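You operate a simulated robot arm through the tools that you are given. There is no shell and no other tool. Be economical: measure what you need, move in short steps, check, and stop when the job is done.

You are at the controls of a simulated two-armed robot. One attempt, no reset.

JOB
Pick up the wooden prop with one hand, pass it to the other hand and put it on the sill bench. Set down upright: wooden prop.

It is judged by the outcome, as a careful person would: the job done as asked, and still so three seconds after it is handed in. It fails if anything else is knocked over, pushed out of place, dropped, spilled or broken.

ROBOT AND FRAMES
Two 7-joint arms with two-finger parallel grippers on one trunk, on a base that drives. Base frame: it is fixed to the floor where the robot stands at the start and does not move with it; the origin is under the middle of the robot, x ahead of it, y to its left, z up. Units: m, rad, N and s.
The left shoulder is at the start at [0.07, 0.13, 1.243], the right one opposite. With the tool pointing down near the work surface each hand reaches from about 0.1 to 0.48 m from the robot's upright axis, wherever it stands, measured 20 degrees to its own side. Places, roughly: sill bench [-0.4, 1.6, 0.8]. Payload 1.57 kg a hand.
Tool frame (each hand has its own): the origin (TCP) lies between the finger pads and is the grasp point; the fingertips stand 0.03 m ahead of it; z points along the fingers, y is the line along which they close. Largest opening 0.08 m; finger width 0.017, thickness 0.012; the body of the gripper, 0.04 by 0.082 m, starts 0.08 m behind the TCP.
Orientation is that of the tool frame in the base frame, as a unit quaternion [x, y, z, w]. With the fingers straight down and closing along the base's y, the tool's x points along the base's -x, its y along +y and its z along -z.

CONTROLS
- The arms move only by the tool servo_tool. It takes "left_series", "right_series" or both (then of equal length, played together; a hand with none holds still); each is a list of rows, each a list of 7 numbers: the shift along the base's x, y, z in m, then the turn, a rotation vector about the base's x, y, z in rad, then the finger opening in m, from 0 to 0.08. In form: [[x, y, z, ax, ay, az, jaw], ...]. A call has 1 to 20 rows; each row shifts and turns the commanded pose from where the row before left it. Rows are played at 5 a second. More than 0.05 m and 0.15 rad between two rows, or a gripper value outside its range, and nothing of the call is played. A pose out of reach is approached as far as the arm can. The call stops where the force on the tool passes 40 N (or 10 N more than at its start, if that is more) or the arm is blocked; 0.2 s more then pass. The fingers move at their own pace (about 0.108 m/s each) and stop on an object; they squeeze with about 25 N. The grip force told is the motor's: it shows also when the fingers shut on nothing. Time passes only in rows, and 0.2 s behind the last, so rows that do not move let the fingers close. It gives the time, the measured TCP pose, the force on the tool (base axes), the opening and the grip force at its end, in the units of the frame above (readings bear some noise), with the torque about the TCP (base axes, N m) and any sound that the robot's microphone picked up.
- Cameras (640 x 400 px; columns grow to the right, rows downward): "scene" is now at [0.1332, -0.0053, 1.465]; the picture's right is [-0.07, -1.00, 0.00], its down [-0.63, 0.05, -0.77] and it looks along [0.77, -0.06, -0.63] (base axes); focal length 237 px, centre (320, 200). "left" rides on the left gripper at [0.072, 0.007, -0.122] in its tool frame; the picture's right is [-0.09, 1.00, 0.00], its down [-0.84, -0.08, -0.54] and it looks along [-0.54, -0.05, 0.84] (tool axes); focal length 238 px, centre (320, 200). "right" rides on the right gripper at [0.072, -0.007, -0.122] in its tool frame; the picture's right is [0.09, 1.00, 0.00], its down [-0.84, 0.08, -0.54] and it looks along [-0.54, 0.05, 0.84] (tool axes); focal length 238 px, centre (320, 200). There is no depth. A picture from a camera that has moved, and an enlarged one, comes with that camera's place and axes in the base frame and with its lens.
- capture(camera): a new picture of that camera. It takes no simulated time.
- lift_body(by): slides the trunk up (or, below 0, down) by that many m; the arms and the scene camera ride with it, the base frame stays. It gives what a move gives, with no picture.
- roll_base(legs): drives the robot by 1 to 6 legs, each [ahead, left, turn to the left] in m, m and rad, along the robot's own axes; the way and the turn of a leg run together, so that a leg with both is an arc; at most 1.5 m and 3.142 rad a leg. The arms and the cameras ride along, it lands a little off, and it stops where it bumps. It gives what a move gives.
- pan_tilt(pan, tilt): turns the head with the scene camera to pan (to the left, within 1.501 rad either way) and tilt (down, from -0.506 to 1.204), counted from straight ahead of the robot. It gives what a move gives.
- close_up(camera, box): a new picture of the part [left, top, right, bottom] of that camera's present view, enlarged. It takes no simulated time.
- job_done(): hands the job in; it is judged then, once.

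Go step by step. Nothing tells you exact positions but the pictures and the camera data: compare them with the known pose of the tool, close in by small moves and look again before you grip or let go. The budget is 120 turns and 108 pictures, counting those below and the enlarged ones. Unless the task says otherwise, let go and move clear before handing in, and close with one line.

The tools are called after "Request:" as name(argument=value, ...) on one line, values as JSON. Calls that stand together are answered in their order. servo_tool: Moves the arms, as the interface text tells. Its arguments: {"type":"object","properties":{"left_series":{"type":"array"},"right_series":{"type":"array"}},"required":[]} The other tools are called the same way: lift_body (by) slides the trunk up or down; roll_base (legs) drives the base; pan_tilt (pan, tilt) turns the head that bears the scene camera; capture (camera) takes a picture; close_up (camera, box) takes an enlarged picture of a part of a camera's view; job_done () hands the job in.

At the start:

```text
time_s: 0.0
left_position: [0.2929, 0.2227, 0.9994]
left_tool_rot: [0.001, 1.0, 0.0, -0.001]
left_ft_force: [0.4, -0.1, 0.2]
left_moment: [0.0, -0.01, 0.0]
left_finger_gap: 0.0801
left_gripper_force: 0.1
right_position: [0.3193, -0.0779, 1.3269]
right_tool_rot: [0.001, 1.0, 0.001, 0.001]
right_ft_force: [0.0, -0.9, 0.1]
right_moment: [0.01, 0.0, -0.01]
right_finger_gap: 0.08
right_gripper_force: 0.0
trunk travel left (down, up): [-0.881, 0.059]
robot x, y, heading: [-0.0024, -0.0029, 0.001]
head pan, tilt: [-0.075, 0.686]
```

scene: 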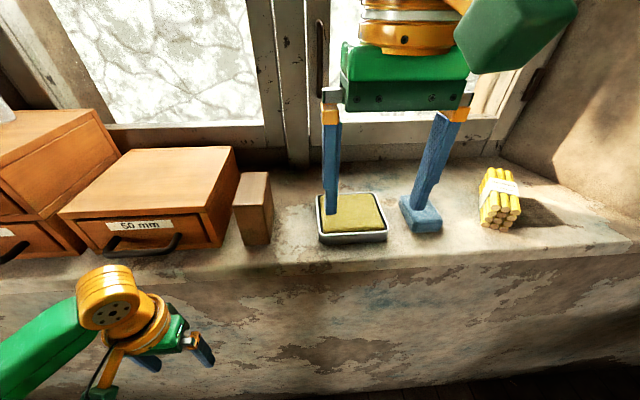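
right: 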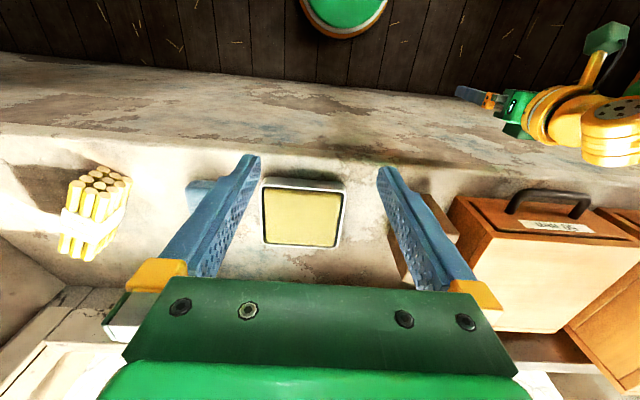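
left: 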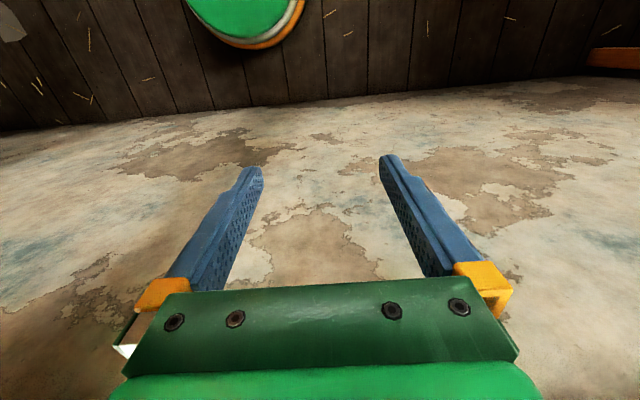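

I see a sill with drawer boxes, an upright brown block (probably the wooden prop), a tin with a yellow pad, and a bundle of chalk. I'll enlarge the block and its surroundings first.

Request:
close_up(camera="scene", box=[140, 120, 400, 282])

Request:
close_up(camera="right", box=[320, 140, 640, 340])

Request:
pan_tilt(pan=0.5, tilt=0.5)

Request:
capture(camera="scene")

Request:
pan_tilt(pan=1.5, tilt=0.5)

Request:
capture(camera="scene")

```text
2.46 times, centred on (270, 201) of scene
camera zoom: at [0.1332, -0.0053, 1.465], right [-0.07, -1.0, 0.0], down [-0.63, 0.05, -0.77], along [0.77, -0.06, -0.63], focal length 583 px, centre (443, 198)
```

zoom: 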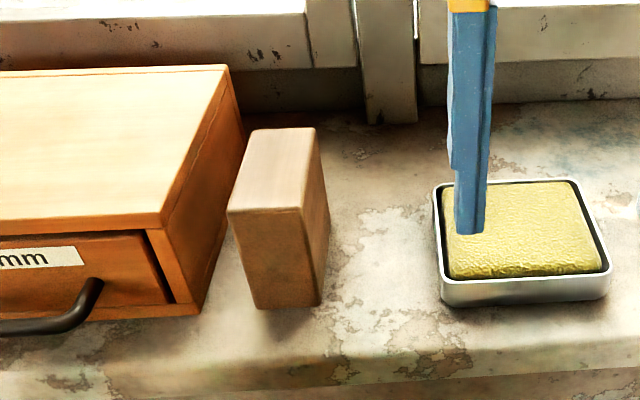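

```text
2.00 times, centred on (480, 240) of right
camera zoom: at [0.2469, -0.084, 1.4491], right [-0.09, 1.0, 0.0], down [0.84, 0.08, 0.54], along [0.54, 0.05, -0.84], focal length 477 px, centre (0, 120)
```

zoom: 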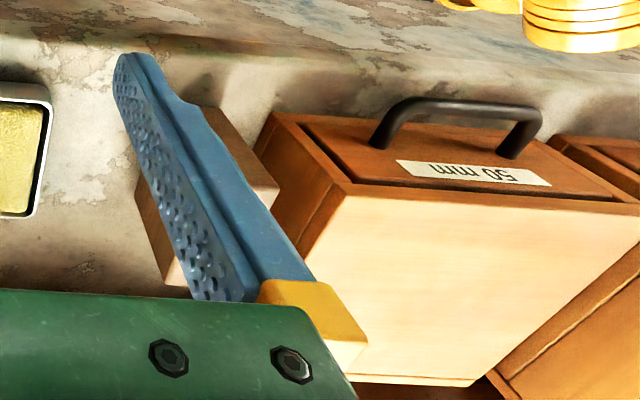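

```text
time_s: 1.0
left_position: [0.2926, 0.2229, 0.9998]
left_tool_rot: [0.0, 1.0, 0.0, 0.0]
left_ft_force: [0.7, 0.5, 0.0]
left_moment: [-0.02, 0.01, -0.01]
left_finger_gap: 0.0802
left_gripper_force: 0.1
right_position: [0.3197, -0.077, 1.3276]
right_tool_rot: [0.0, 1.0, 0.001, 0.002]
right_ft_force: [-0.7, -0.6, -0.1]
right_moment: [0.04, -0.01, 0.0]
right_finger_gap: 0.08
right_gripper_force: 0.1
trunk travel left (down, up): [-0.881, 0.059]
robot x, y, heading: [-0.001, -0.0008, -0.001]
head pan, tilt: [0.499, 0.499]
```

```text
102 pictures are left
camera scene: at [0.1278, 0.0444, 1.4816], right [0.48, -0.88, 0.0], down [-0.42, -0.23, -0.88], along [0.77, 0.42, -0.48], focal length 237 px, centre (320, 200)
```

scene: 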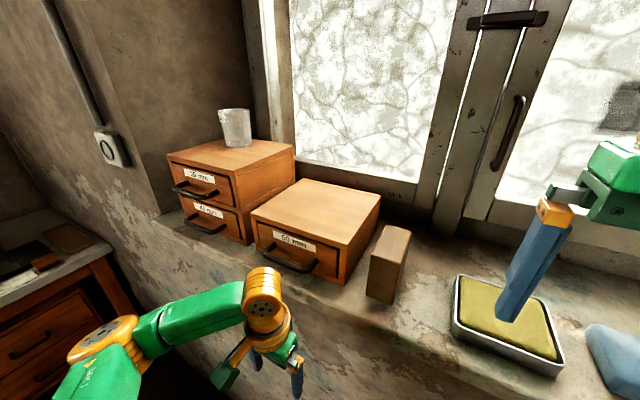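

```text
time_s: 2.2
left_position: [0.2924, 0.2238, 1.0001]
left_tool_rot: [-0.001, 1.0, 0.0, 0.001]
left_ft_force: [-0.1, 0.1, 0.4]
left_moment: [0.0, -0.03, -0.03]
left_finger_gap: 0.0799
left_gripper_force: 0.1
right_position: [0.3186, -0.0773, 1.3274]
right_tool_rot: [0.001, 1.0, 0.001, 0.0]
right_ft_force: [-1.3, -0.7, 0.5]
right_moment: [-0.03, 0.01, -0.03]
right_finger_gap: 0.0797
right_gripper_force: 0.1
trunk travel left (down, up): [-0.881, 0.059]
robot x, y, heading: [-0.0008, -0.0025, -0.003]
head pan, tilt: [1.499, 0.499]
```

```text
101 pictures are left
camera scene: at [0.0546, 0.0917, 1.4816], right [1.0, -0.07, 0.0], down [-0.03, -0.48, -0.88], along [0.06, 0.88, -0.48], focal length 237 px, centre (320, 200)
```

scene: 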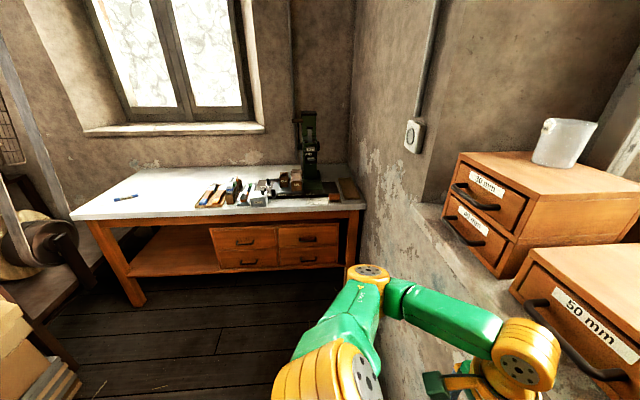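

The sill bench is off to the left, with clutter on it and free space on its left part. Next I measure the prop with the right wrist camera moved a bit left.

Request:
servo_tool(right_series=[[-0.03, 0.04, 0, 0, 0, 0, 0.08], [-0.03, 0.04, 0, 0, 0, 0, 0.08], [-0.03, 0.04, 0, 0, 0, 0, 0.08], [0, 0, 0, 0, 0, 0, 0.08]])

Request:
capture(camera="right")

Request:
pan_tilt(pan=0.3, tilt=0.7)

Request:
capture(camera="scene")

```text
time_s: 3.2
left_position: [0.2932, 0.2224, 0.9999]
left_tool_rot: [0.0, 1.0, 0.0, 0.0]
left_ft_force: [0.0, 0.4, 0.2]
left_moment: [0.03, 0.02, -0.01]
left_finger_gap: 0.0801
left_gripper_force: 0.1
right_position: [0.227, 0.0434, 1.325]
right_tool_rot: [0.001, 1.0, 0.001, 0.001]
right_ft_force: [-0.1, 0.2, -0.5]
right_moment: [0.02, 0.0, -0.04]
right_finger_gap: 0.0801
right_gripper_force: 0.1
trunk travel left (down, up): [-0.881, 0.059]
robot x, y, heading: [-0.0014, -0.0033, -0.003]
head pan, tilt: [1.499, 0.499]
```

```text
100 pictures are left
camera right: at [0.1553, 0.0365, 1.4481], right [-0.09, 1.0, 0.0], down [0.84, 0.08, 0.54], along [0.54, 0.05, -0.84], focal length 238 px, centre (320, 200)
```

right: 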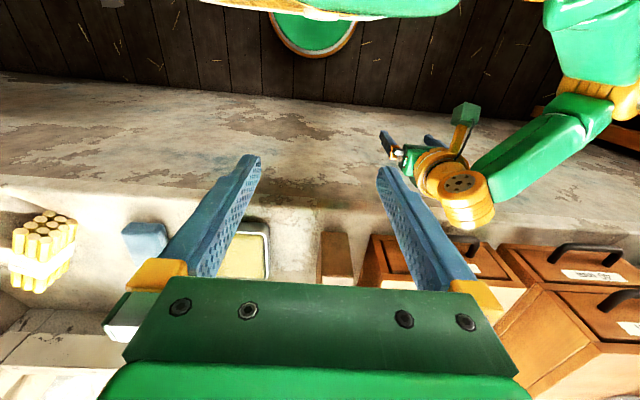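

```text
time_s: 4.7
left_position: [0.293, 0.2235, 0.9995]
left_tool_rot: [0.0, 1.0, 0.0, 0.0]
left_ft_force: [0.4, -0.2, 0.2]
left_moment: [-0.01, -0.01, -0.02]
left_finger_gap: 0.0802
left_gripper_force: 0.0
right_position: [0.2296, 0.0426, 1.3248]
right_tool_rot: [-0.001, 1.0, 0.001, 0.002]
right_ft_force: [77.1, -55.0, -47.6]
right_moment: [7.46, 5.89, 5.28]
right_finger_gap: 0.0803
right_gripper_force: 0.0
trunk travel left (down, up): [-0.881, 0.059]
robot x, y, heading: [-0.0042, 0.0009, 0.001]
head pan, tilt: [0.3, 0.7]
```

```text
99 pictures are left
camera scene: at [0.0807, 0.0821, 1.4703], right [0.93, -0.37, 0.0], down [-0.22, -0.54, -0.81], along [0.3, 0.75, -0.59], focal length 237 px, centre (320, 200)
```

scene: 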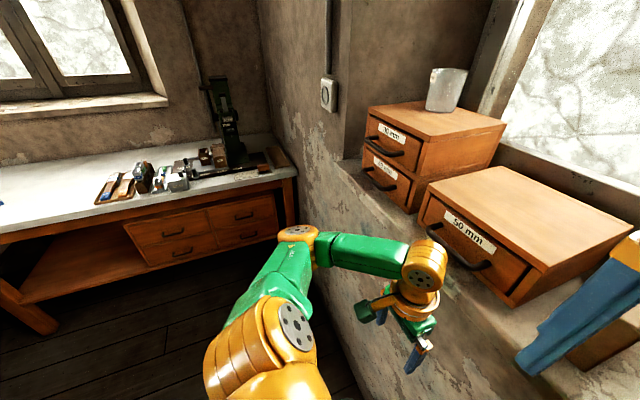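

The head bumped the right hand, so I move the hand back to the right and forward, away from the head.

Request:
servo_tool(right_series=[[0.04, -0.02, 0, 0, 0, 0, 0.08], [0.04, -0.03, -0.01, 0, 0, 0, 0.08], [0.02, -0.05, -0.01, 0, 0, 0, 0.08], [0, -0.05, -0.01, 0, 0, 0, 0.08], [0, -0.05, 0, 0, 0, 0, 0.08], [0, -0.05, 0, 0, 0, 0, 0.08], [0, 0, 0, 0, 0, 0, 0.08]])

Request:
capture(camera="scene")

```text
refused: row 2 steps farther than a row can; nothing moved
```

```text
98 pictures are left
camera scene: at [0.0807, 0.0821, 1.4703], right [0.93, -0.37, 0.0], down [-0.22, -0.54, -0.81], along [0.3, 0.75, -0.59], focal length 237 px, centre (320, 200)
```

scene: 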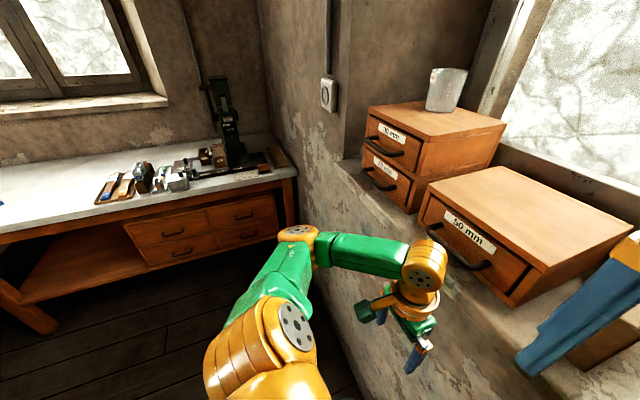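

That row was too long, so I repeat the retreat with smaller steps.

Request:
servo_tool(right_series=[[0.04, -0.02, 0, 0, 0, 0, 0.08], [0.03, -0.03, 0, 0, 0, 0, 0.08], [0.02, -0.04, 0, 0, 0, 0, 0.08], [0, -0.048, 0, 0, 0, 0, 0.08], [0, -0.048, 0, 0, 0, 0, 0.08], [0, -0.048, 0, 0, 0, 0, 0.08], [0, 0, 0, 0, 0, 0, 0.08]])

Request:
pan_tilt(pan=0.3, tilt=0.8)

Request:
capture(camera="scene")

Request:
capture(camera="right")

```text
time_s: 6.2
left_position: [0.2923, 0.2227, 0.9996]
left_tool_rot: [0.0, 1.0, 0.0, -0.001]
left_ft_force: [-0.9, -1.0, 0.7]
left_moment: [0.02, 0.0, 0.02]
left_finger_gap: 0.0799
left_gripper_force: 0.1
right_position: [0.3224, -0.1953, 1.3256]
right_tool_rot: [0.001, 1.0, 0.002, 0.001]
right_ft_force: [0.5, 1.0, -0.6]
right_moment: [0.0, 0.02, -0.02]
right_finger_gap: 0.08
right_gripper_force: 0.0
trunk travel left (down, up): [-0.881, 0.059]
robot x, y, heading: [0.0009, -0.0031, -0.001]
head pan, tilt: [0.3, 0.7]
```

```text
time_s: 6.9
left_position: [0.2925, 0.2221, 1.0003]
left_tool_rot: [0.0, 1.0, 0.0, 0.0]
left_ft_force: [-0.4, 0.4, 0.5]
left_moment: [-0.02, 0.04, 0.04]
left_finger_gap: 0.0801
left_gripper_force: 0.0
right_position: [0.3217, -0.1956, 1.326]
right_tool_rot: [0.0, 1.0, 0.001, 0.001]
right_ft_force: [0.9, -0.1, -0.8]
right_moment: [0.0, 0.01, -0.01]
right_finger_gap: 0.0801
right_gripper_force: 0.1
trunk travel left (down, up): [-0.881, 0.059]
robot x, y, heading: [0.0007, -0.0009, 0.002]
head pan, tilt: [0.3, 0.799]
```

```text
97 pictures are left
camera scene: at [0.1251, 0.025, 1.4557], right [0.3, -0.96, 0.0], down [-0.68, -0.21, -0.7], along [0.67, 0.21, -0.72], focal length 237 px, centre (320, 200)
```

scene: 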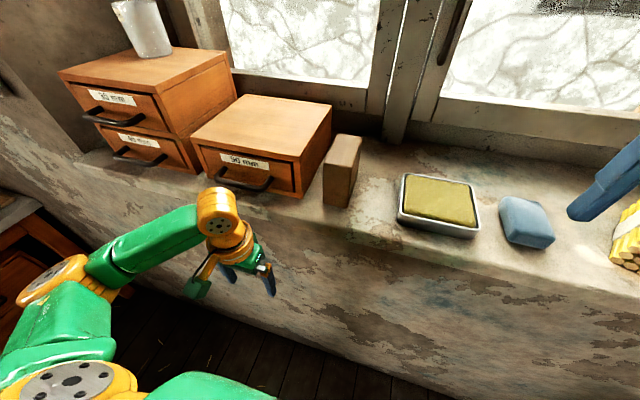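

```text
96 pictures are left
camera right: at [0.2498, -0.2029, 1.448], right [-0.09, 1.0, 0.0], down [0.84, 0.08, 0.54], along [0.54, 0.05, -0.84], focal length 238 px, centre (320, 200)
```

right: 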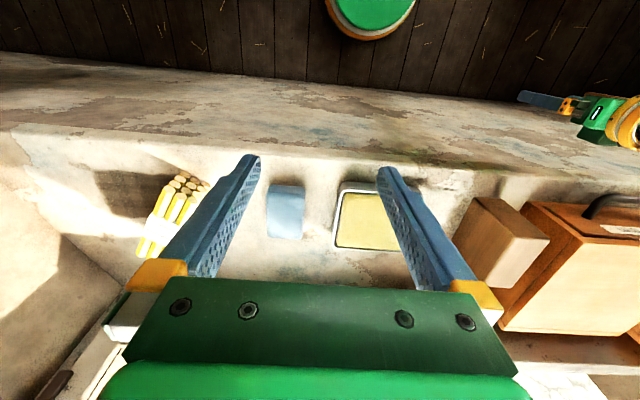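

Now I have two views with a good baseline; I enlarge both for precise corners.

Request:
close_up(camera="scene", box=[290, 120, 390, 220])

Request:
close_up(camera="right", box=[420, 150, 580, 310])

```text
4.00 times, centred on (340, 170) of scene
camera zoom: at [0.1251, 0.025, 1.4557], right [0.3, -0.96, 0.0], down [-0.68, -0.21, -0.7], along [0.67, 0.21, -0.72], focal length 948 px, centre (240, 320)
```

zoom: 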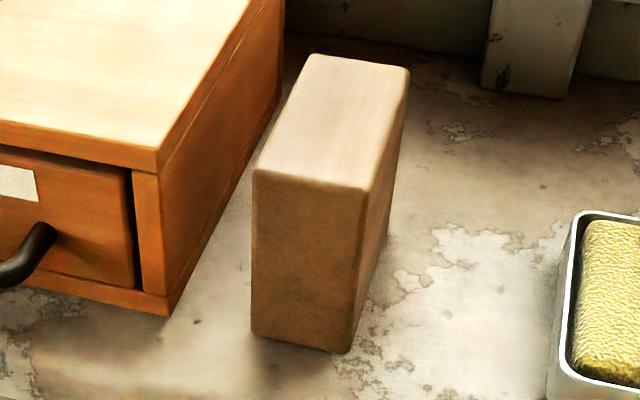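

```text
2.50 times, centred on (500, 230) of right
camera zoom: at [0.2498, -0.2029, 1.448], right [-0.09, 1.0, 0.0], down [0.84, 0.08, 0.54], along [0.54, 0.05, -0.84], focal length 596 px, centre (-130, 125)
```

zoom: 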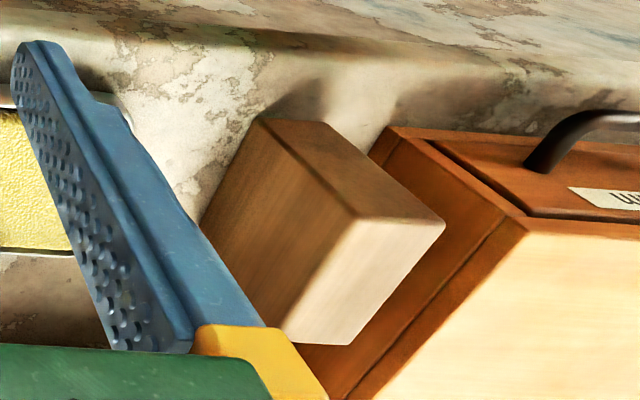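

Triangulated: prop spans x 0.434–0.534, y 0.067–0.115, z 1.119 (sill) to 1.214, with a 4 cm gap to the drawer box. I'll pick it with the right hand from above (near half), so I tuck the left hand back and shift the base left and slightly forward.

Request:
servo_tool(left_series=[[-0.03, 0.0, 0, 0, 0, 0, 0.08], [-0.03, 0, 0, 0, 0, 0, 0.08], [-0.02, 0, 0, 0, 0, 0, 0.08], [0, 0, 0, 0, 0, 0, 0.08]])

Request:
roll_base(legs=[[0.04, 0.15, 0]])

Request:
capture(camera="scene")

Request:
capture(camera="right")

```text
time_s: 7.9
left_position: [0.2351, 0.2252, 0.9974]
left_tool_rot: [0.0, 1.0, 0.0, -0.002]
left_ft_force: [-0.1, 0.1, -1.2]
left_moment: [-0.01, 0.03, 0.0]
left_finger_gap: 0.08
left_gripper_force: 0.0
left hand out of reach, approached as far as the arm can: row 2, 3
right_position: [0.3218, -0.1958, 1.3253]
right_tool_rot: [0.001, 1.0, 0.001, 0.0]
right_ft_force: [0.2, 0.4, -0.5]
right_moment: [-0.02, -0.02, 0.01]
right_finger_gap: 0.0797
right_gripper_force: 0.0
trunk travel left (down, up): [-0.881, 0.059]
robot x, y, heading: [-0.0008, -0.0032, 0.002]
head pan, tilt: [0.3, 0.799]
```

```text
time_s: 9.3
left_position: [0.2753, 0.3719, 0.9996]
left_tool_rot: [0.003, 1.0, 0.002, 0.0]
left_ft_force: [-0.1, 0.9, 1.3]
left_moment: [-0.01, 0.0, -0.01]
left_finger_gap: 0.08
left_gripper_force: 0.0
right_position: [0.3609, -0.0494, 1.3251]
right_tool_rot: [0.002, 1.0, 0.002, 0.001]
right_ft_force: [0.2, -0.3, 0.0]
right_moment: [0.04, -0.02, 0.0]
right_finger_gap: 0.0802
right_gripper_force: 0.1
trunk travel left (down, up): [-0.881, 0.059]
robot x, y, heading: [0.0416, 0.1483, -0.003]
head pan, tilt: [0.3, 0.799]
```

```text
93 pictures are left
camera scene: at [0.1651, 0.1719, 1.4558], right [0.29, -0.96, 0.0], down [-0.69, -0.21, -0.7], along [0.67, 0.21, -0.72], focal length 237 px, centre (320, 200)
```

scene: 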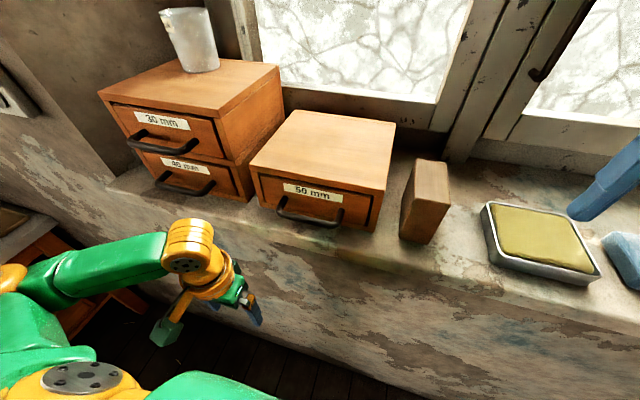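

```text
92 pictures are left
camera right: at [0.2888, -0.0564, 1.4475], right [-0.09, 1.0, 0.0], down [0.84, 0.07, 0.54], along [0.54, 0.05, -0.84], focal length 238 px, centre (320, 200)
```

right: 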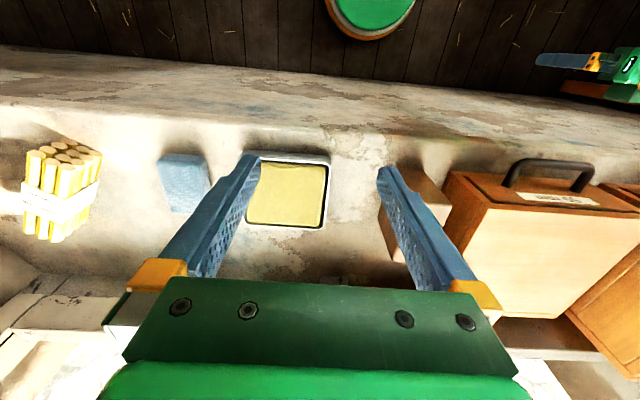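

The move landed well. I bring the right hand over the prop at a height that clears it, then look.

Request:
servo_tool(right_series=[[0.02, 0.04, 0, 0, 0, 0, 0.08], [0.02, 0.04, 0, 0, 0, 0, 0.08], [0.03, 0.035, 0, 0, 0, 0, 0.08], [0.04, 0.025, 0, 0, 0, 0, 0.08], [0.003, 0, -0.04, 0, 0, 0, 0.08], [0, 0, 0, 0, 0, 0, 0.08]])

Request:
capture(camera="scene")

Request:
capture(camera="right")

```text
time_s: 10.7
left_position: [0.2771, 0.377, 0.997]
left_tool_rot: [0.003, 1.0, 0.0, -0.001]
left_ft_force: [0.1, 0.1, 0.1]
left_moment: [0.02, -0.03, 0.02]
left_finger_gap: 0.0801
left_gripper_force: 0.1
right_position: [0.4191, 0.0638, 1.2586]
right_tool_rot: [0.003, 1.0, 0.001, 0.0]
right_ft_force: [-0.5, 0.3, 0.5]
right_moment: [0.02, -0.04, 0.02]
right_finger_gap: 0.08
right_gripper_force: 0.2
right hand out of reach, approached as far as the arm can: row 2, 3, 4
trunk travel left (down, up): [-0.881, 0.059]
robot x, y, heading: [0.0425, 0.1539, -0.009]
head pan, tilt: [0.3, 0.799]
```

```text
91 pictures are left
camera scene: at [0.1667, 0.1764, 1.4556], right [0.29, -0.96, 0.0], down [-0.69, -0.21, -0.7], along [0.67, 0.2, -0.72], focal length 237 px, centre (320, 200)
```

scene: 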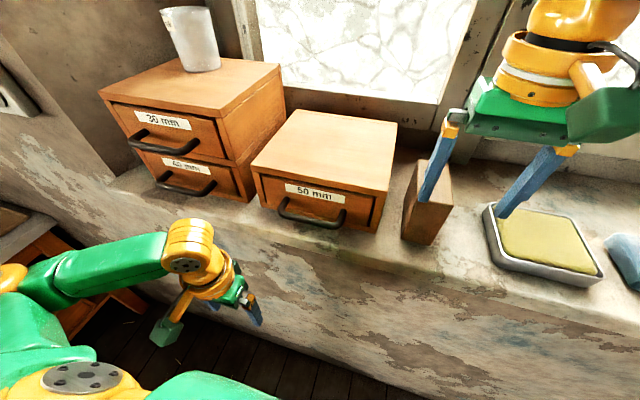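

```text
90 pictures are left
camera right: at [0.3467, 0.0567, 1.3814], right [-0.09, 1.0, 0.0], down [0.84, 0.07, 0.54], along [0.54, 0.05, -0.84], focal length 238 px, centre (320, 200)
```

right: 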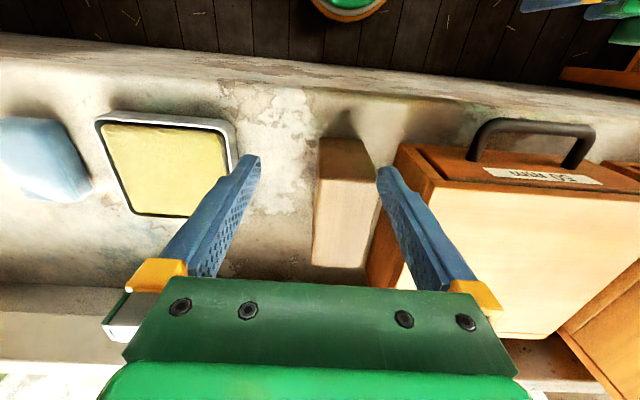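

The right arm ran out of reach at this height, so I raise the trunk and drive forward a little.

Request:
lift_body(by=0.05)

Request:
roll_base(legs=[[0.04, 0.0, 0.009]])

Request:
servo_tool(right_series=[[0, 0, 0, 0, 0, 0, 0.08]])

```text
time_s: 11.7
left_position: [0.2773, 0.3756, 1.0478]
left_tool_rot: [0.003, 1.0, 0.0, 0.0]
left_ft_force: [0.6, 0.0, 1.0]
left_moment: [0.02, -0.01, 0.01]
left_finger_gap: 0.0801
left_gripper_force: 0.1
right_position: [0.4189, 0.0639, 1.3092]
right_tool_rot: [0.003, 1.0, 0.001, 0.001]
right_ft_force: [-0.4, 0.1, 0.0]
right_moment: [0.03, -0.01, 0.01]
right_finger_gap: 0.0802
right_gripper_force: 0.1
trunk travel left (down, up): [-0.931, 0.009]
robot x, y, heading: [0.0417, 0.1546, -0.006]
head pan, tilt: [0.3, 0.799]
```

```text
time_s: 12.5
left_position: [0.3081, 0.3773, 1.0483]
left_tool_rot: [-0.002, 1.0, 0.0, 0.003]
left_ft_force: [-0.5, 0.0, -1.0]
left_moment: [-0.01, -0.05, -0.04]
left_finger_gap: 0.08
left_gripper_force: 0.2
right_position: [0.452, 0.0676, 1.3124]
right_tool_rot: [-0.001, 1.0, 0.001, 0.003]
right_ft_force: [-0.8, 0.6, 0.6]
right_moment: [-0.01, -0.1, 0.02]
right_finger_gap: 0.0801
right_gripper_force: 0.0
trunk travel left (down, up): [-0.931, 0.009]
robot x, y, heading: [0.0805, 0.1518, 0.004]
head pan, tilt: [0.3, 0.799]
```

```text
time_s: 12.9
left_position: [0.3179, 0.378, 1.0475]
left_tool_rot: [-0.003, 1.0, 0.0, -0.003]
left_ft_force: [-0.1, -0.7, 0.5]
left_moment: [-0.02, 0.05, -0.01]
left_finger_gap: 0.08
left_gripper_force: 0.1
right_position: [0.4632, 0.0668, 1.3081]
right_tool_rot: [-0.002, 1.0, 0.0, -0.002]
right_ft_force: [-0.1, 0.4, -0.1]
right_moment: [0.02, 0.05, 0.01]
right_finger_gap: 0.0801
right_gripper_force: 0.0
trunk travel left (down, up): [-0.931, 0.009]
robot x, y, heading: [0.0862, 0.1492, 0.005]
head pan, tilt: [0.3, 0.799]
```

Now I centre over the prop and come down part-way, tips still above it.

Request:
servo_tool(right_series=[[0.008, 0.024, 0, 0, 0, 0, 0.08], [0, 0, -0.03, 0, 0, 0, 0.08], [0, 0, 0, 0, 0, 0, 0.08]])

Request:
capture(camera="right")

Request:
capture(camera="scene")

```text
time_s: 13.7
left_position: [0.3144, 0.378, 1.0472]
left_tool_rot: [-0.003, 1.0, -0.001, -0.001]
left_ft_force: [0.3, -0.2, 0.0]
left_moment: [0.03, 0.01, -0.01]
left_finger_gap: 0.08
left_gripper_force: 0.0
right_position: [0.467, 0.0895, 1.2813]
right_tool_rot: [-0.001, 1.0, 0.002, 0.001]
right_ft_force: [0.7, 0.6, -0.3]
right_moment: [0.0, 0.02, 0.02]
right_finger_gap: 0.08
right_gripper_force: 0.0
trunk travel left (down, up): [-0.931, 0.009]
robot x, y, heading: [0.0851, 0.1542, 0.004]
head pan, tilt: [0.3, 0.799]
```

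```text
89 pictures are left
camera right: at [0.395, 0.0816, 1.4034], right [-0.09, 1.0, 0.0], down [0.84, 0.08, 0.54], along [0.54, 0.05, -0.84], focal length 238 px, centre (320, 200)
```

right: 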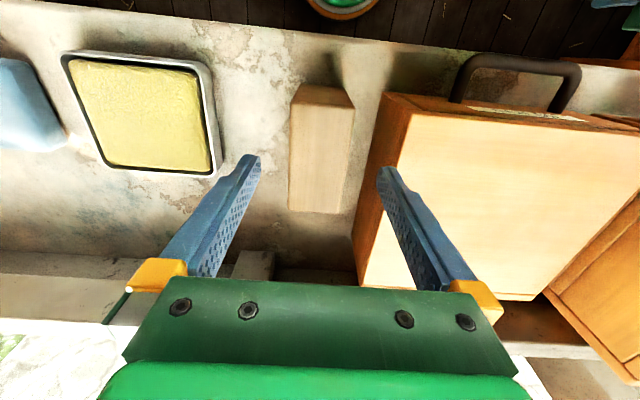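

```text
88 pictures are left
camera scene: at [0.2063, 0.1761, 1.5057], right [0.3, -0.95, 0.0], down [-0.68, -0.21, -0.7], along [0.67, 0.21, -0.72], focal length 237 px, centre (320, 200)
```

scene: 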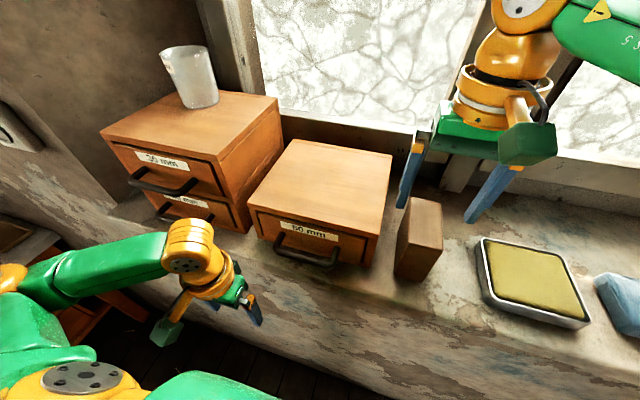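

The hand is centred within a couple of mm over the prop (y≈0.088). I descend alongside it, opening 0.074.

Request:
servo_tool(right_series=[[0.003, -0.002, -0.03, 0, 0, 0, 0.074], [0, 0, -0.03, 0, 0, 0, 0.074], [0, 0, -0.02, 0, 0, 0, 0.074], [0, 0, -0.012, 0, 0, 0, 0.074], [0, 0, 0, 0, 0, 0, 0.074]])

Request:
capture(camera="right")

Request:
capture(camera="scene")

```text
time_s: 14.9
left_position: [0.3145, 0.3781, 1.0467]
left_tool_rot: [-0.002, 1.0, 0.0, -0.001]
left_ft_force: [-0.6, 0.0, -0.6]
left_moment: [0.0, -0.01, 0.02]
left_finger_gap: 0.0799
left_gripper_force: 0.1
right_position: [0.4699, 0.0889, 1.1886]
right_tool_rot: [-0.002, 1.0, 0.001, 0.001]
right_ft_force: [-0.3, -1.2, 0.0]
right_moment: [0.0, 0.02, 0.02]
right_finger_gap: 0.0741
right_gripper_force: 0.1
trunk travel left (down, up): [-0.931, 0.009]
robot x, y, heading: [0.08, 0.1497, 0.006]
head pan, tilt: [0.3, 0.799]
```

```text
87 pictures are left
camera right: at [0.3988, 0.0803, 1.3101], right [-0.09, 1.0, 0.0], down [0.84, 0.08, 0.54], along [0.54, 0.05, -0.84], focal length 238 px, centre (320, 200)
```

right: 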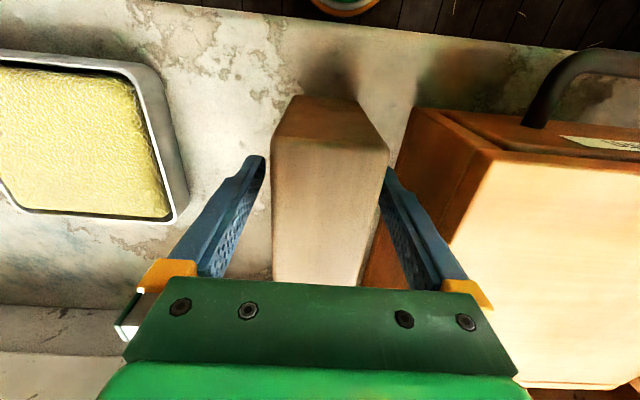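

```text
86 pictures are left
camera scene: at [0.207, 0.1773, 1.5056], right [0.3, -0.95, 0.0], down [-0.68, -0.22, -0.7], along [0.66, 0.21, -0.72], focal length 237 px, centre (320, 200)
```

scene: 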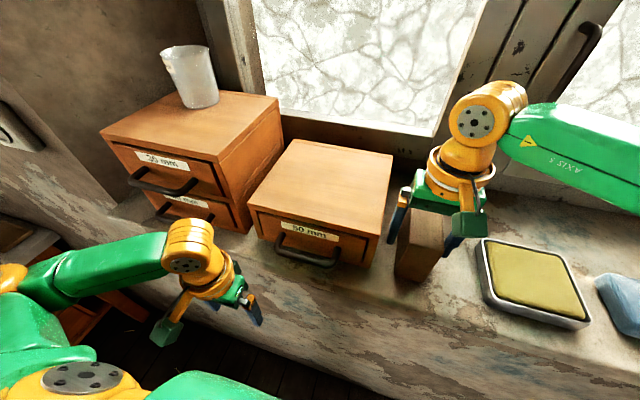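

Both fingers straddle the prop and it's centred. I close the fingers and then lift.

Request:
servo_tool(right_series=[[0, -0.001, 0, 0, 0, 0, 0.05], [0, 0, 0, 0, 0, 0, 0.04], [0, 0, 0, 0, 0, 0, 0.03], [0, 0, 0, 0, 0, 0, 0.03]])

Request:
servo_tool(right_series=[[0, 0, 0.015, 0, 0, 0, 0.03], [0, 0, 0.02, 0, 0, 0, 0.03], [0, 0, 0.03, 0, 0, 0, 0.03], [0, 0, 0.03, 0, 0, 0, 0.03], [0, 0, 0, 0, 0, 0, 0.03]])

Request:
capture(camera="scene")

```text
time_s: 15.9
left_position: [0.3149, 0.3782, 1.0461]
left_tool_rot: [-0.003, 1.0, -0.002, 0.0]
left_ft_force: [0.2, 0.7, -0.5]
left_moment: [0.04, 0.0, -0.01]
left_finger_gap: 0.08
left_gripper_force: 0.1
right_position: [0.4695, 0.0883, 1.1876]
right_tool_rot: [-0.002, 1.0, 0.001, 0.002]
right_ft_force: [-0.7, 0.4, 0.7]
right_moment: [-0.02, -0.1, 0.0]
right_finger_gap: 0.05
right_gripper_force: 25.1
trunk travel left (down, up): [-0.931, 0.009]
robot x, y, heading: [0.0849, 0.1507, 0.007]
head pan, tilt: [0.3, 0.799]
```

```text
time_s: 17.1
left_position: [0.3162, 0.3792, 1.0483]
left_tool_rot: [-0.003, 1.0, 0.0, -0.001]
left_ft_force: [-0.4, -0.3, -0.4]
left_moment: [0.02, 0.01, 0.0]
left_finger_gap: 0.08
left_gripper_force: 0.2
right_position: [0.4703, 0.087, 1.283]
right_tool_rot: [-0.002, 1.0, 0.001, 0.0]
right_ft_force: [0.4, -0.1, -2.9]
right_moment: [0.0, 0.04, 0.02]
right_finger_gap: 0.05
right_gripper_force: 25.1
trunk travel left (down, up): [-0.931, 0.009]
robot x, y, heading: [0.0798, 0.1523, 0.003]
head pan, tilt: [0.3, 0.799]
```

```text
85 pictures are left
camera scene: at [0.2073, 0.1775, 1.5056], right [0.3, -0.95, 0.0], down [-0.68, -0.22, -0.7], along [0.66, 0.21, -0.72], focal length 237 px, centre (320, 200)
```

scene: 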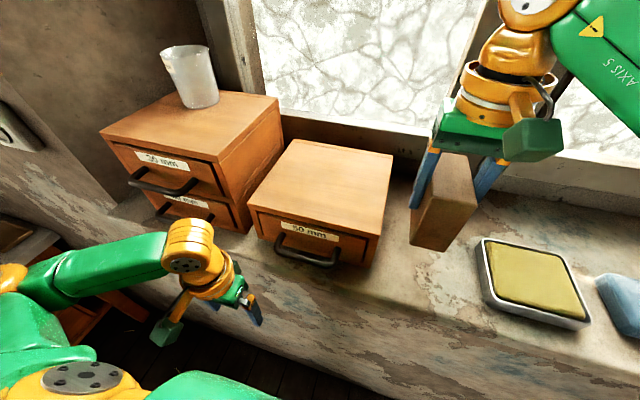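

The prop is held firmly and lifted clear. I back the base away from the sill so the handover happens in free space.

Request:
roll_base(legs=[[-0.3, 0, 0]])

Request:
pan_tilt(pan=1.3, tilt=0.5)

Request:
capture(camera="scene")

```text
time_s: 19.2
left_position: [0.0098, 0.3771, 1.0482]
left_tool_rot: [-0.005, 1.0, 0.001, -0.003]
left_ft_force: [0.2, 0.2, -1.1]
left_moment: [0.01, 0.03, 0.01]
left_finger_gap: 0.08
left_gripper_force: 0.0
right_position: [0.1657, 0.0876, 1.2819]
right_tool_rot: [-0.004, 1.0, 0.001, 0.0]
right_ft_force: [0.7, -0.4, -3.5]
right_moment: [0.0, 0.07, 0.0]
right_finger_gap: 0.0498
right_gripper_force: 25.3
trunk travel left (down, up): [-0.931, 0.009]
robot x, y, heading: [-0.2271, 0.1467, 0.01]
head pan, tilt: [0.3, 0.799]
```

```text
time_s: 20.5
left_position: [0.0082, 0.378, 1.0495]
left_tool_rot: [-0.004, 1.0, 0.0, -0.002]
left_ft_force: [-0.4, 0.4, 0.5]
left_moment: [-0.02, 0.01, 0.0]
left_finger_gap: 0.0799
left_gripper_force: 0.0
right_position: [0.1644, 0.0871, 1.2838]
right_tool_rot: [-0.003, 1.0, 0.001, 0.001]
right_ft_force: [0.5, 0.0, -2.3]
right_moment: [0.01, 0.06, -0.03]
right_finger_gap: 0.0497
right_gripper_force: 25.0
trunk travel left (down, up): [-0.931, 0.009]
robot x, y, heading: [-0.2237, 0.1504, 0.01]
head pan, tilt: [1.3, 0.499]
```

```text
84 pictures are left
camera scene: at [-0.1532, 0.2391, 1.5315], right [0.97, -0.26, 0.0], down [-0.12, -0.46, -0.88], along [0.23, 0.85, -0.48], focal length 237 px, centre (320, 200)
```

scene: 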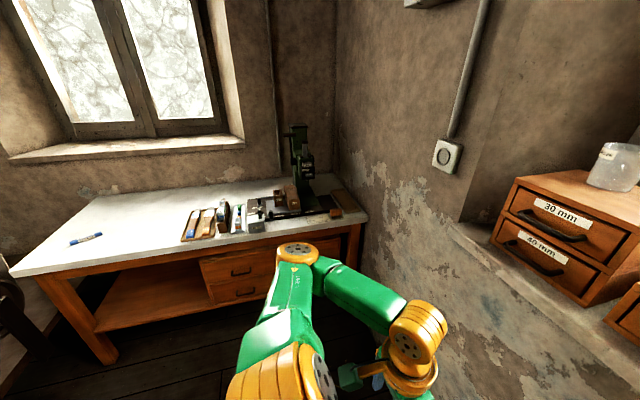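

The bench top spans roughly x −1.2..0.4, y 1.28..1.95 with a clear patch near x −0.75, y 1.45. I do the handover here first, but turn to face the bench beforehand to see the floor way.

Request:
roll_base(legs=[[0, 0, 1.56]])

Request:
pan_tilt(pan=0.6, tilt=0.6)

Request:
capture(camera="scene")

Request:
pan_tilt(pan=0.0, tilt=0.7)

Request:
capture(camera="scene")

```text
time_s: 24.7
left_position: [-0.4543, 0.3815, 1.0476]
left_tool_rot: [0.712, -0.702, 0.0, 0.001]
left_ft_force: [-0.5, -0.6, -0.4]
left_moment: [0.0, 0.05, -0.02]
left_finger_gap: 0.0801
left_gripper_force: 0.1
right_position: [-0.1661, 0.5394, 1.2833]
right_tool_rot: [0.712, -0.702, -0.001, 0.0]
right_ft_force: [-0.7, 0.1, -2.9]
right_moment: [-0.04, 0.0, -0.01]
right_finger_gap: 0.0498
right_gripper_force: 25.6
trunk travel left (down, up): [-0.931, 0.009]
robot x, y, heading: [-0.2257, 0.149, 1.586]
head pan, tilt: [1.3, 0.499]
```

```text
time_s: 25.8
left_position: [-0.4545, 0.3816, 1.0471]
left_tool_rot: [0.712, -0.702, 0.0, 0.001]
left_ft_force: [-0.2, -0.1, 0.3]
left_moment: [-0.03, 0.0, 0.0]
left_finger_gap: 0.08
left_gripper_force: 0.0
right_position: [-0.1659, 0.5393, 1.2822]
right_tool_rot: [0.712, -0.702, 0.0, 0.001]
right_ft_force: [-0.3, 0.0, -3.6]
right_moment: [-0.02, -0.04, 0.01]
right_finger_gap: 0.0499
right_gripper_force: 24.9
trunk travel left (down, up): [-0.931, 0.009]
robot x, y, heading: [-0.2233, 0.151, 1.585]
head pan, tilt: [0.6, 0.6]
```

```text
83 pictures are left
camera scene: at [-0.2801, 0.2737, 1.5225], right [0.82, 0.58, 0.0], down [0.33, -0.46, -0.82], along [-0.48, 0.67, -0.57], focal length 237 px, centre (320, 200)
```

scene: 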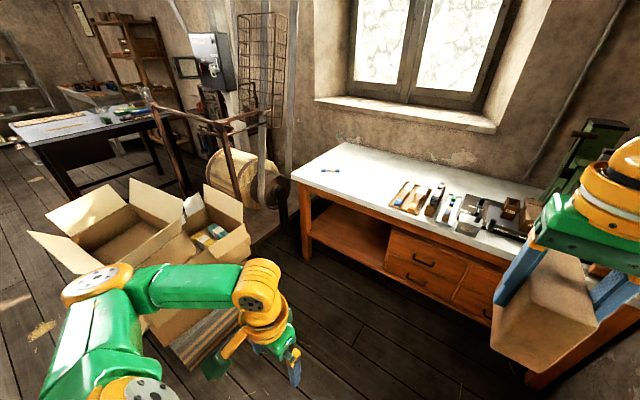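

```text
time_s: 26.8
left_position: [-0.4534, 0.381, 1.0478]
left_tool_rot: [0.713, -0.701, 0.0, 0.001]
left_ft_force: [0.0, -0.2, -0.9]
left_moment: [0.02, 0.04, -0.04]
left_finger_gap: 0.08
left_gripper_force: 0.1
right_position: [-0.1665, 0.5385, 1.2822]
right_tool_rot: [0.712, -0.702, 0.0, 0.0]
right_ft_force: [-0.5, 0.2, -2.6]
right_moment: [-0.01, 0.0, 0.01]
right_finger_gap: 0.0497
right_gripper_force: 24.8
trunk travel left (down, up): [-0.931, 0.009]
robot x, y, heading: [-0.2297, 0.1487, 1.586]
head pan, tilt: [0.0, 0.7]
```

```text
82 pictures are left
camera scene: at [-0.2304, 0.2866, 1.5138], right [1.0, 0.02, 0.0], down [0.01, -0.64, -0.76], along [-0.01, 0.76, -0.64], focal length 237 px, centre (320, 200)
```

scene: 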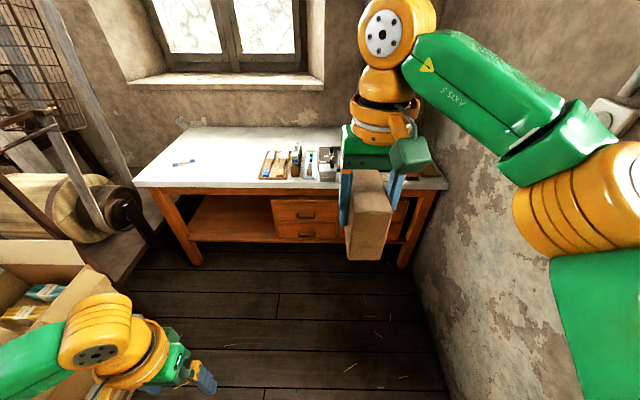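

The bench has a clear patch on its left, and floor boxes stay left of x≈−1.15. Now the right hand yaws the prop 90° and pulls in a bit so the left hand can take its free end.

Request:
servo_tool(right_series=[[0, -0.01, 0, 0, 0, 0.1428, 0.03], [0, -0.01, 0, 0, 0, 0.1428, 0.03], [-0.002, -0.01, 0, 0, 0, 0.1428, 0.03], [-0.002, -0.01, 0, 0, 0, 0.1428, 0.03], [-0.002, -0.01, 0, 0, 0, 0.1428, 0.03], [-0.002, 0, -0.01, 0, 0, 0.1428, 0.03], [-0.002, 0, -0.01, 0, 0, 0.1428, 0.03], [-0.002, 0, -0.01, 0, 0, 0.1428, 0.03], [-0.002, 0, -0.01, 0, 0, 0.1428, 0.03], [0, 0, 0, 0, 0, 0.1428, 0.03], [0, 0, 0, 0, 0, 0.1428, 0.03], [0, 0, 0, 0, 0, 0, 0.03]])

Request:
capture(camera="scene")

```text
time_s: 29.4
left_position: [-0.4544, 0.3812, 1.0477]
left_tool_rot: [0.712, -0.702, 0.001, 0.0]
left_ft_force: [0.0, 0.1, 0.1]
left_moment: [0.06, -0.03, -0.01]
left_finger_gap: 0.0799
left_gripper_force: 0.0
right_position: [-0.1912, 0.429, 1.2257]
right_tool_rot: [1.0, 0.007, -0.001, 0.001]
right_ft_force: [0.2, -0.1, -3.2]
right_moment: [0.02, -0.05, -0.01]
right_finger_gap: 0.0499
right_gripper_force: 25.3
right hand out of reach, approached as far as the arm can: row 9, 10, 11
trunk travel left (down, up): [-0.931, 0.009]
robot x, y, heading: [-0.2274, 0.1502, 1.593]
head pan, tilt: [0.0, 0.7]
```

```text
81 pictures are left
camera scene: at [-0.2303, 0.2868, 1.5138], right [1.0, 0.02, 0.0], down [0.01, -0.64, -0.76], along [-0.01, 0.76, -0.64], focal length 237 px, centre (320, 200)
```

scene: 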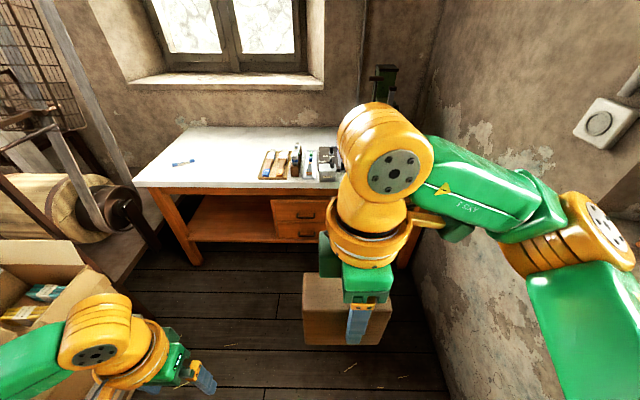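

The prop's free end now points left. I zoom on the grip to check surrounding hardware before planning the left hand's approach.

Request:
close_up(camera="scene", box=[250, 180, 470, 360])

Request:
capture(camera="right")

Request:
capture(camera="left")

```text
2.22 times, centred on (360, 270) of scene
camera zoom: at [-0.2303, 0.2868, 1.5138], right [1.0, 0.02, 0.0], down [0.01, -0.64, -0.76], along [-0.01, 0.76, -0.64], focal length 527 px, centre (231, 44)
```

zoom: 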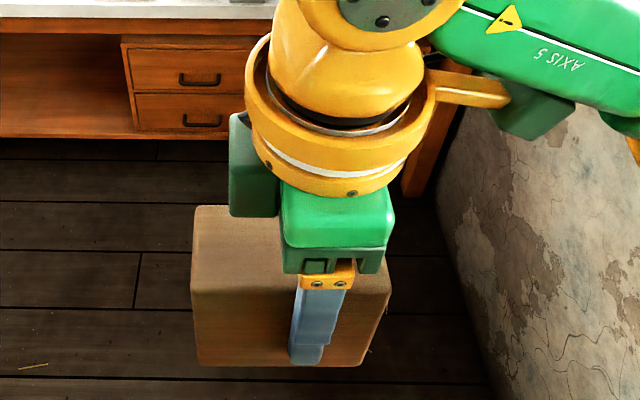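

```text
79 pictures are left
camera right: at [-0.1185, 0.4366, 1.3481], right [0.11, -0.99, 0.0], down [-0.83, -0.09, 0.54], along [-0.54, -0.06, -0.84], focal length 238 px, centre (320, 200)
```

right: 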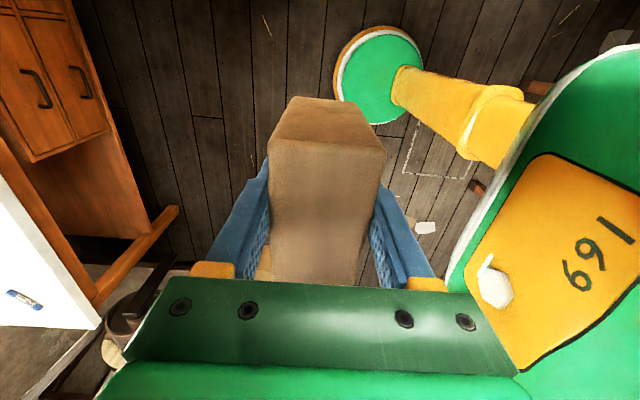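

```text
78 pictures are left
camera left: at [-0.4605, 0.3104, 1.1701], right [-1.0, 0.08, 0.0], down [0.06, 0.84, 0.54], along [0.04, 0.54, -0.84], focal length 238 px, centre (320, 200)
```

left: 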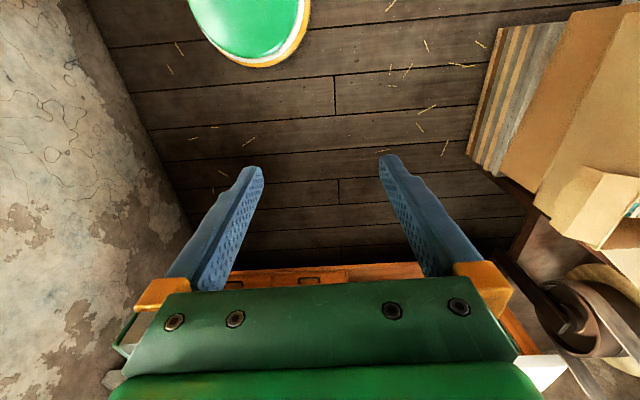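

Clearances look adequate: I'll bring the left hand to a 45° down-right pose, closing across the prop's thin side, starting well to the left of the prop.

Request:
servo_tool(left_series=[[0, 0.004, 0.015, 0, 0, -0.1428, 0.08], [0, 0.004, 0.015, 0, 0, -0.1428, 0.08], [0, 0.004, 0.015, 0, 0, -0.1428, 0.08], [0, 0.004, 0.015, 0, 0, -0.1428, 0.08], [0, 0.004, 0.015, 0, 0, -0.1428, 0.08], [0, 0.004, 0.015, 0, 0, -0.1428, 0.08], [0, 0.004, 0.015, 0, 0, -0.1428, 0.08], [0, 0.004, 0.015, 0, 0, -0.1428, 0.08], [0, 0.004, 0.015, 0, 0, -0.1428, 0.08], [0, 0.004, 0.015, 0, 0, -0.1428, 0.08], [0, 0.004, 0.01, 0, 0, -0.1428, 0.08], [0, 0, 0, 0, 0, 0, 0.08]])

Request:
servo_tool(left_series=[[0, 0, 0.01, 0.002, -0.131, 0, 0.08], [0, 0, 0.01, 0.002, -0.131, 0, 0.08], [0, 0, 0.01, 0.002, -0.131, 0, 0.08], [0, 0, 0.01, 0.002, -0.131, 0, 0.08], [0, 0, 0.01, 0.002, -0.131, 0, 0.08], [0, 0, 0.01, 0.002, -0.131, 0, 0.08], [0, 0, 0, 0, 0, 0, 0.08]])

Request:
capture(camera="scene")

Request:
capture(camera="left")

```text
time_s: 32.0
left_position: [-0.4548, 0.4255, 1.2089]
left_tool_rot: [-0.007, 1.0, -0.001, -0.001]
left_ft_force: [-0.5, 0.8, 0.5]
left_moment: [0.0, -0.01, 0.02]
left_finger_gap: 0.0801
left_gripper_force: 0.0
right_position: [-0.1904, 0.4286, 1.2258]
right_tool_rot: [1.0, 0.005, -0.002, 0.001]
right_ft_force: [-0.2, -0.1, -3.3]
right_moment: [0.0, -0.04, 0.04]
right_finger_gap: 0.05
right_gripper_force: 24.8
trunk travel left (down, up): [-0.931, 0.009]
robot x, y, heading: [-0.2267, 0.1506, 1.587]
head pan, tilt: [0.0, 0.7]
```

```text
time_s: 33.6
left_position: [-0.454, 0.4257, 1.2673]
left_tool_rot: [-0.007, 0.923, 0.002, 0.384]
left_ft_force: [-0.1, -0.3, 0.6]
left_moment: [-0.01, -0.01, -0.01]
left_finger_gap: 0.0801
left_gripper_force: 0.1
right_position: [-0.1913, 0.4295, 1.2252]
right_tool_rot: [1.0, 0.005, -0.001, 0.001]
right_ft_force: [0.3, 0.1, -2.7]
right_moment: [0.01, -0.05, -0.01]
right_finger_gap: 0.0499
right_gripper_force: 25.0
trunk travel left (down, up): [-0.931, 0.009]
robot x, y, heading: [-0.2227, 0.1513, 1.59]
head pan, tilt: [0.0, 0.7]
```

```text
77 pictures are left
camera scene: at [-0.2302, 0.2865, 1.5139], right [1.0, 0.02, 0.0], down [0.01, -0.64, -0.76], along [-0.01, 0.76, -0.64], focal length 237 px, centre (320, 200)
```

scene: 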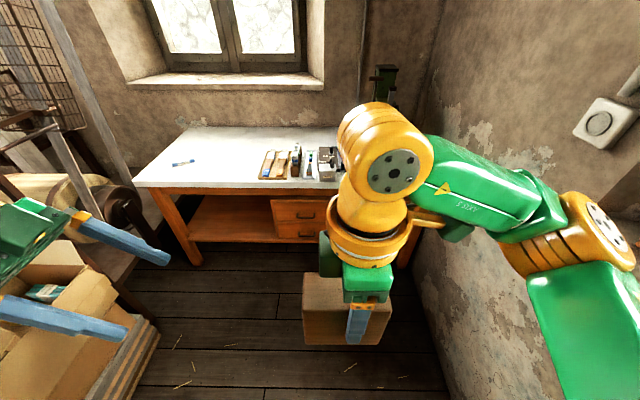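

```text
76 pictures are left
camera left: at [-0.5919, 0.4313, 1.3031], right [0.05, 1.0, 0.06], down [0.21, -0.07, 0.98], along [0.98, -0.04, -0.21], focal length 238 px, centre (320, 200)
```

left: 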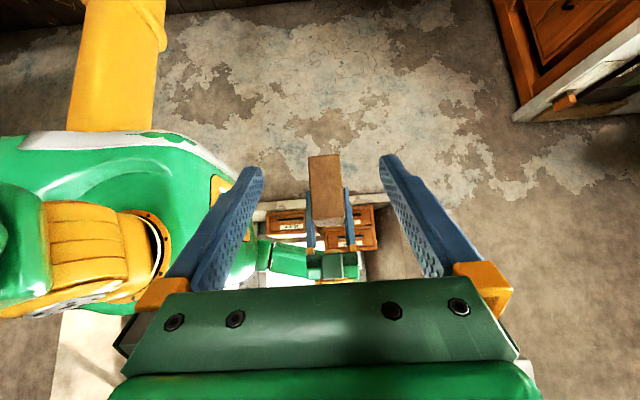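

The left hand is posed and its camera sees the prop's end square between the fingers. I move to the pre-approach point.

Request:
servo_tool(left_series=[[0.045, 0.001, 0.002, 0, 0, 0, 0.08], [0.045, 0.001, 0.002, 0, 0, 0, 0.08], [0.045, 0.001, 0.002, 0, 0, 0, 0.08], [0, 0, 0, 0, 0, 0, 0.08]])

Request:
capture(camera="scene")

Request:
capture(camera="left")

```text
time_s: 34.6
left_position: [-0.3203, 0.4295, 1.2725]
left_tool_rot: [-0.007, 0.924, 0.002, 0.383]
left_ft_force: [-0.2, 0.3, 0.0]
left_moment: [0.02, -0.02, 0.03]
left_finger_gap: 0.0801
left_gripper_force: 0.2
right_position: [-0.1912, 0.4282, 1.2264]
right_tool_rot: [1.0, 0.006, -0.001, 0.001]
right_ft_force: [0.2, -0.2, -2.6]
right_moment: [0.04, -0.08, 0.0]
right_finger_gap: 0.0496
right_gripper_force: 25.0
trunk travel left (down, up): [-0.931, 0.009]
robot x, y, heading: [-0.2247, 0.1466, 1.592]
head pan, tilt: [0.0, 0.7]
```

```text
75 pictures are left
camera scene: at [-0.2307, 0.2861, 1.5139], right [1.0, 0.02, 0.0], down [0.01, -0.64, -0.76], along [-0.01, 0.76, -0.64], focal length 237 px, centre (320, 200)
```

scene: 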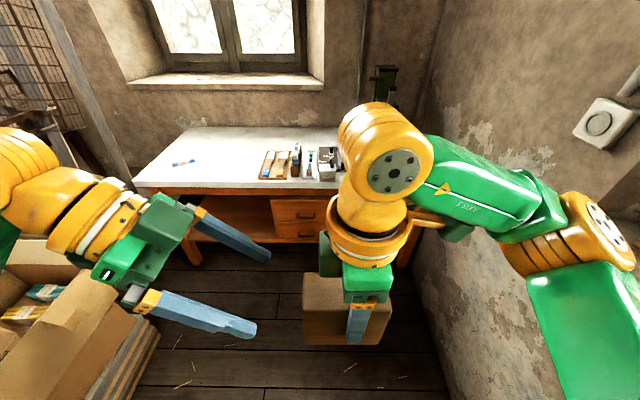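

```text
74 pictures are left
camera left: at [-0.4577, 0.4344, 1.3081], right [0.05, 1.0, 0.06], down [0.21, -0.07, 0.98], along [0.98, -0.04, -0.21], focal length 238 px, centre (320, 200)
```

left: 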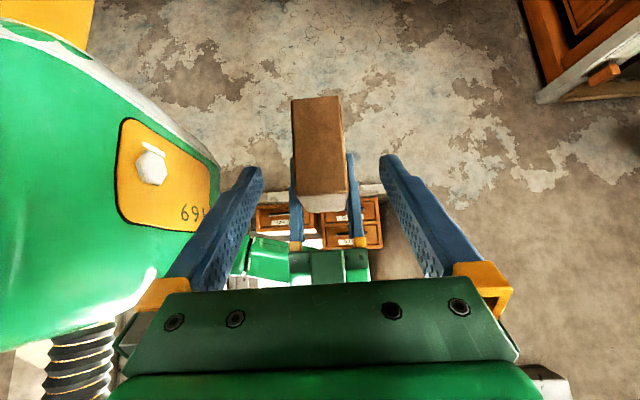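

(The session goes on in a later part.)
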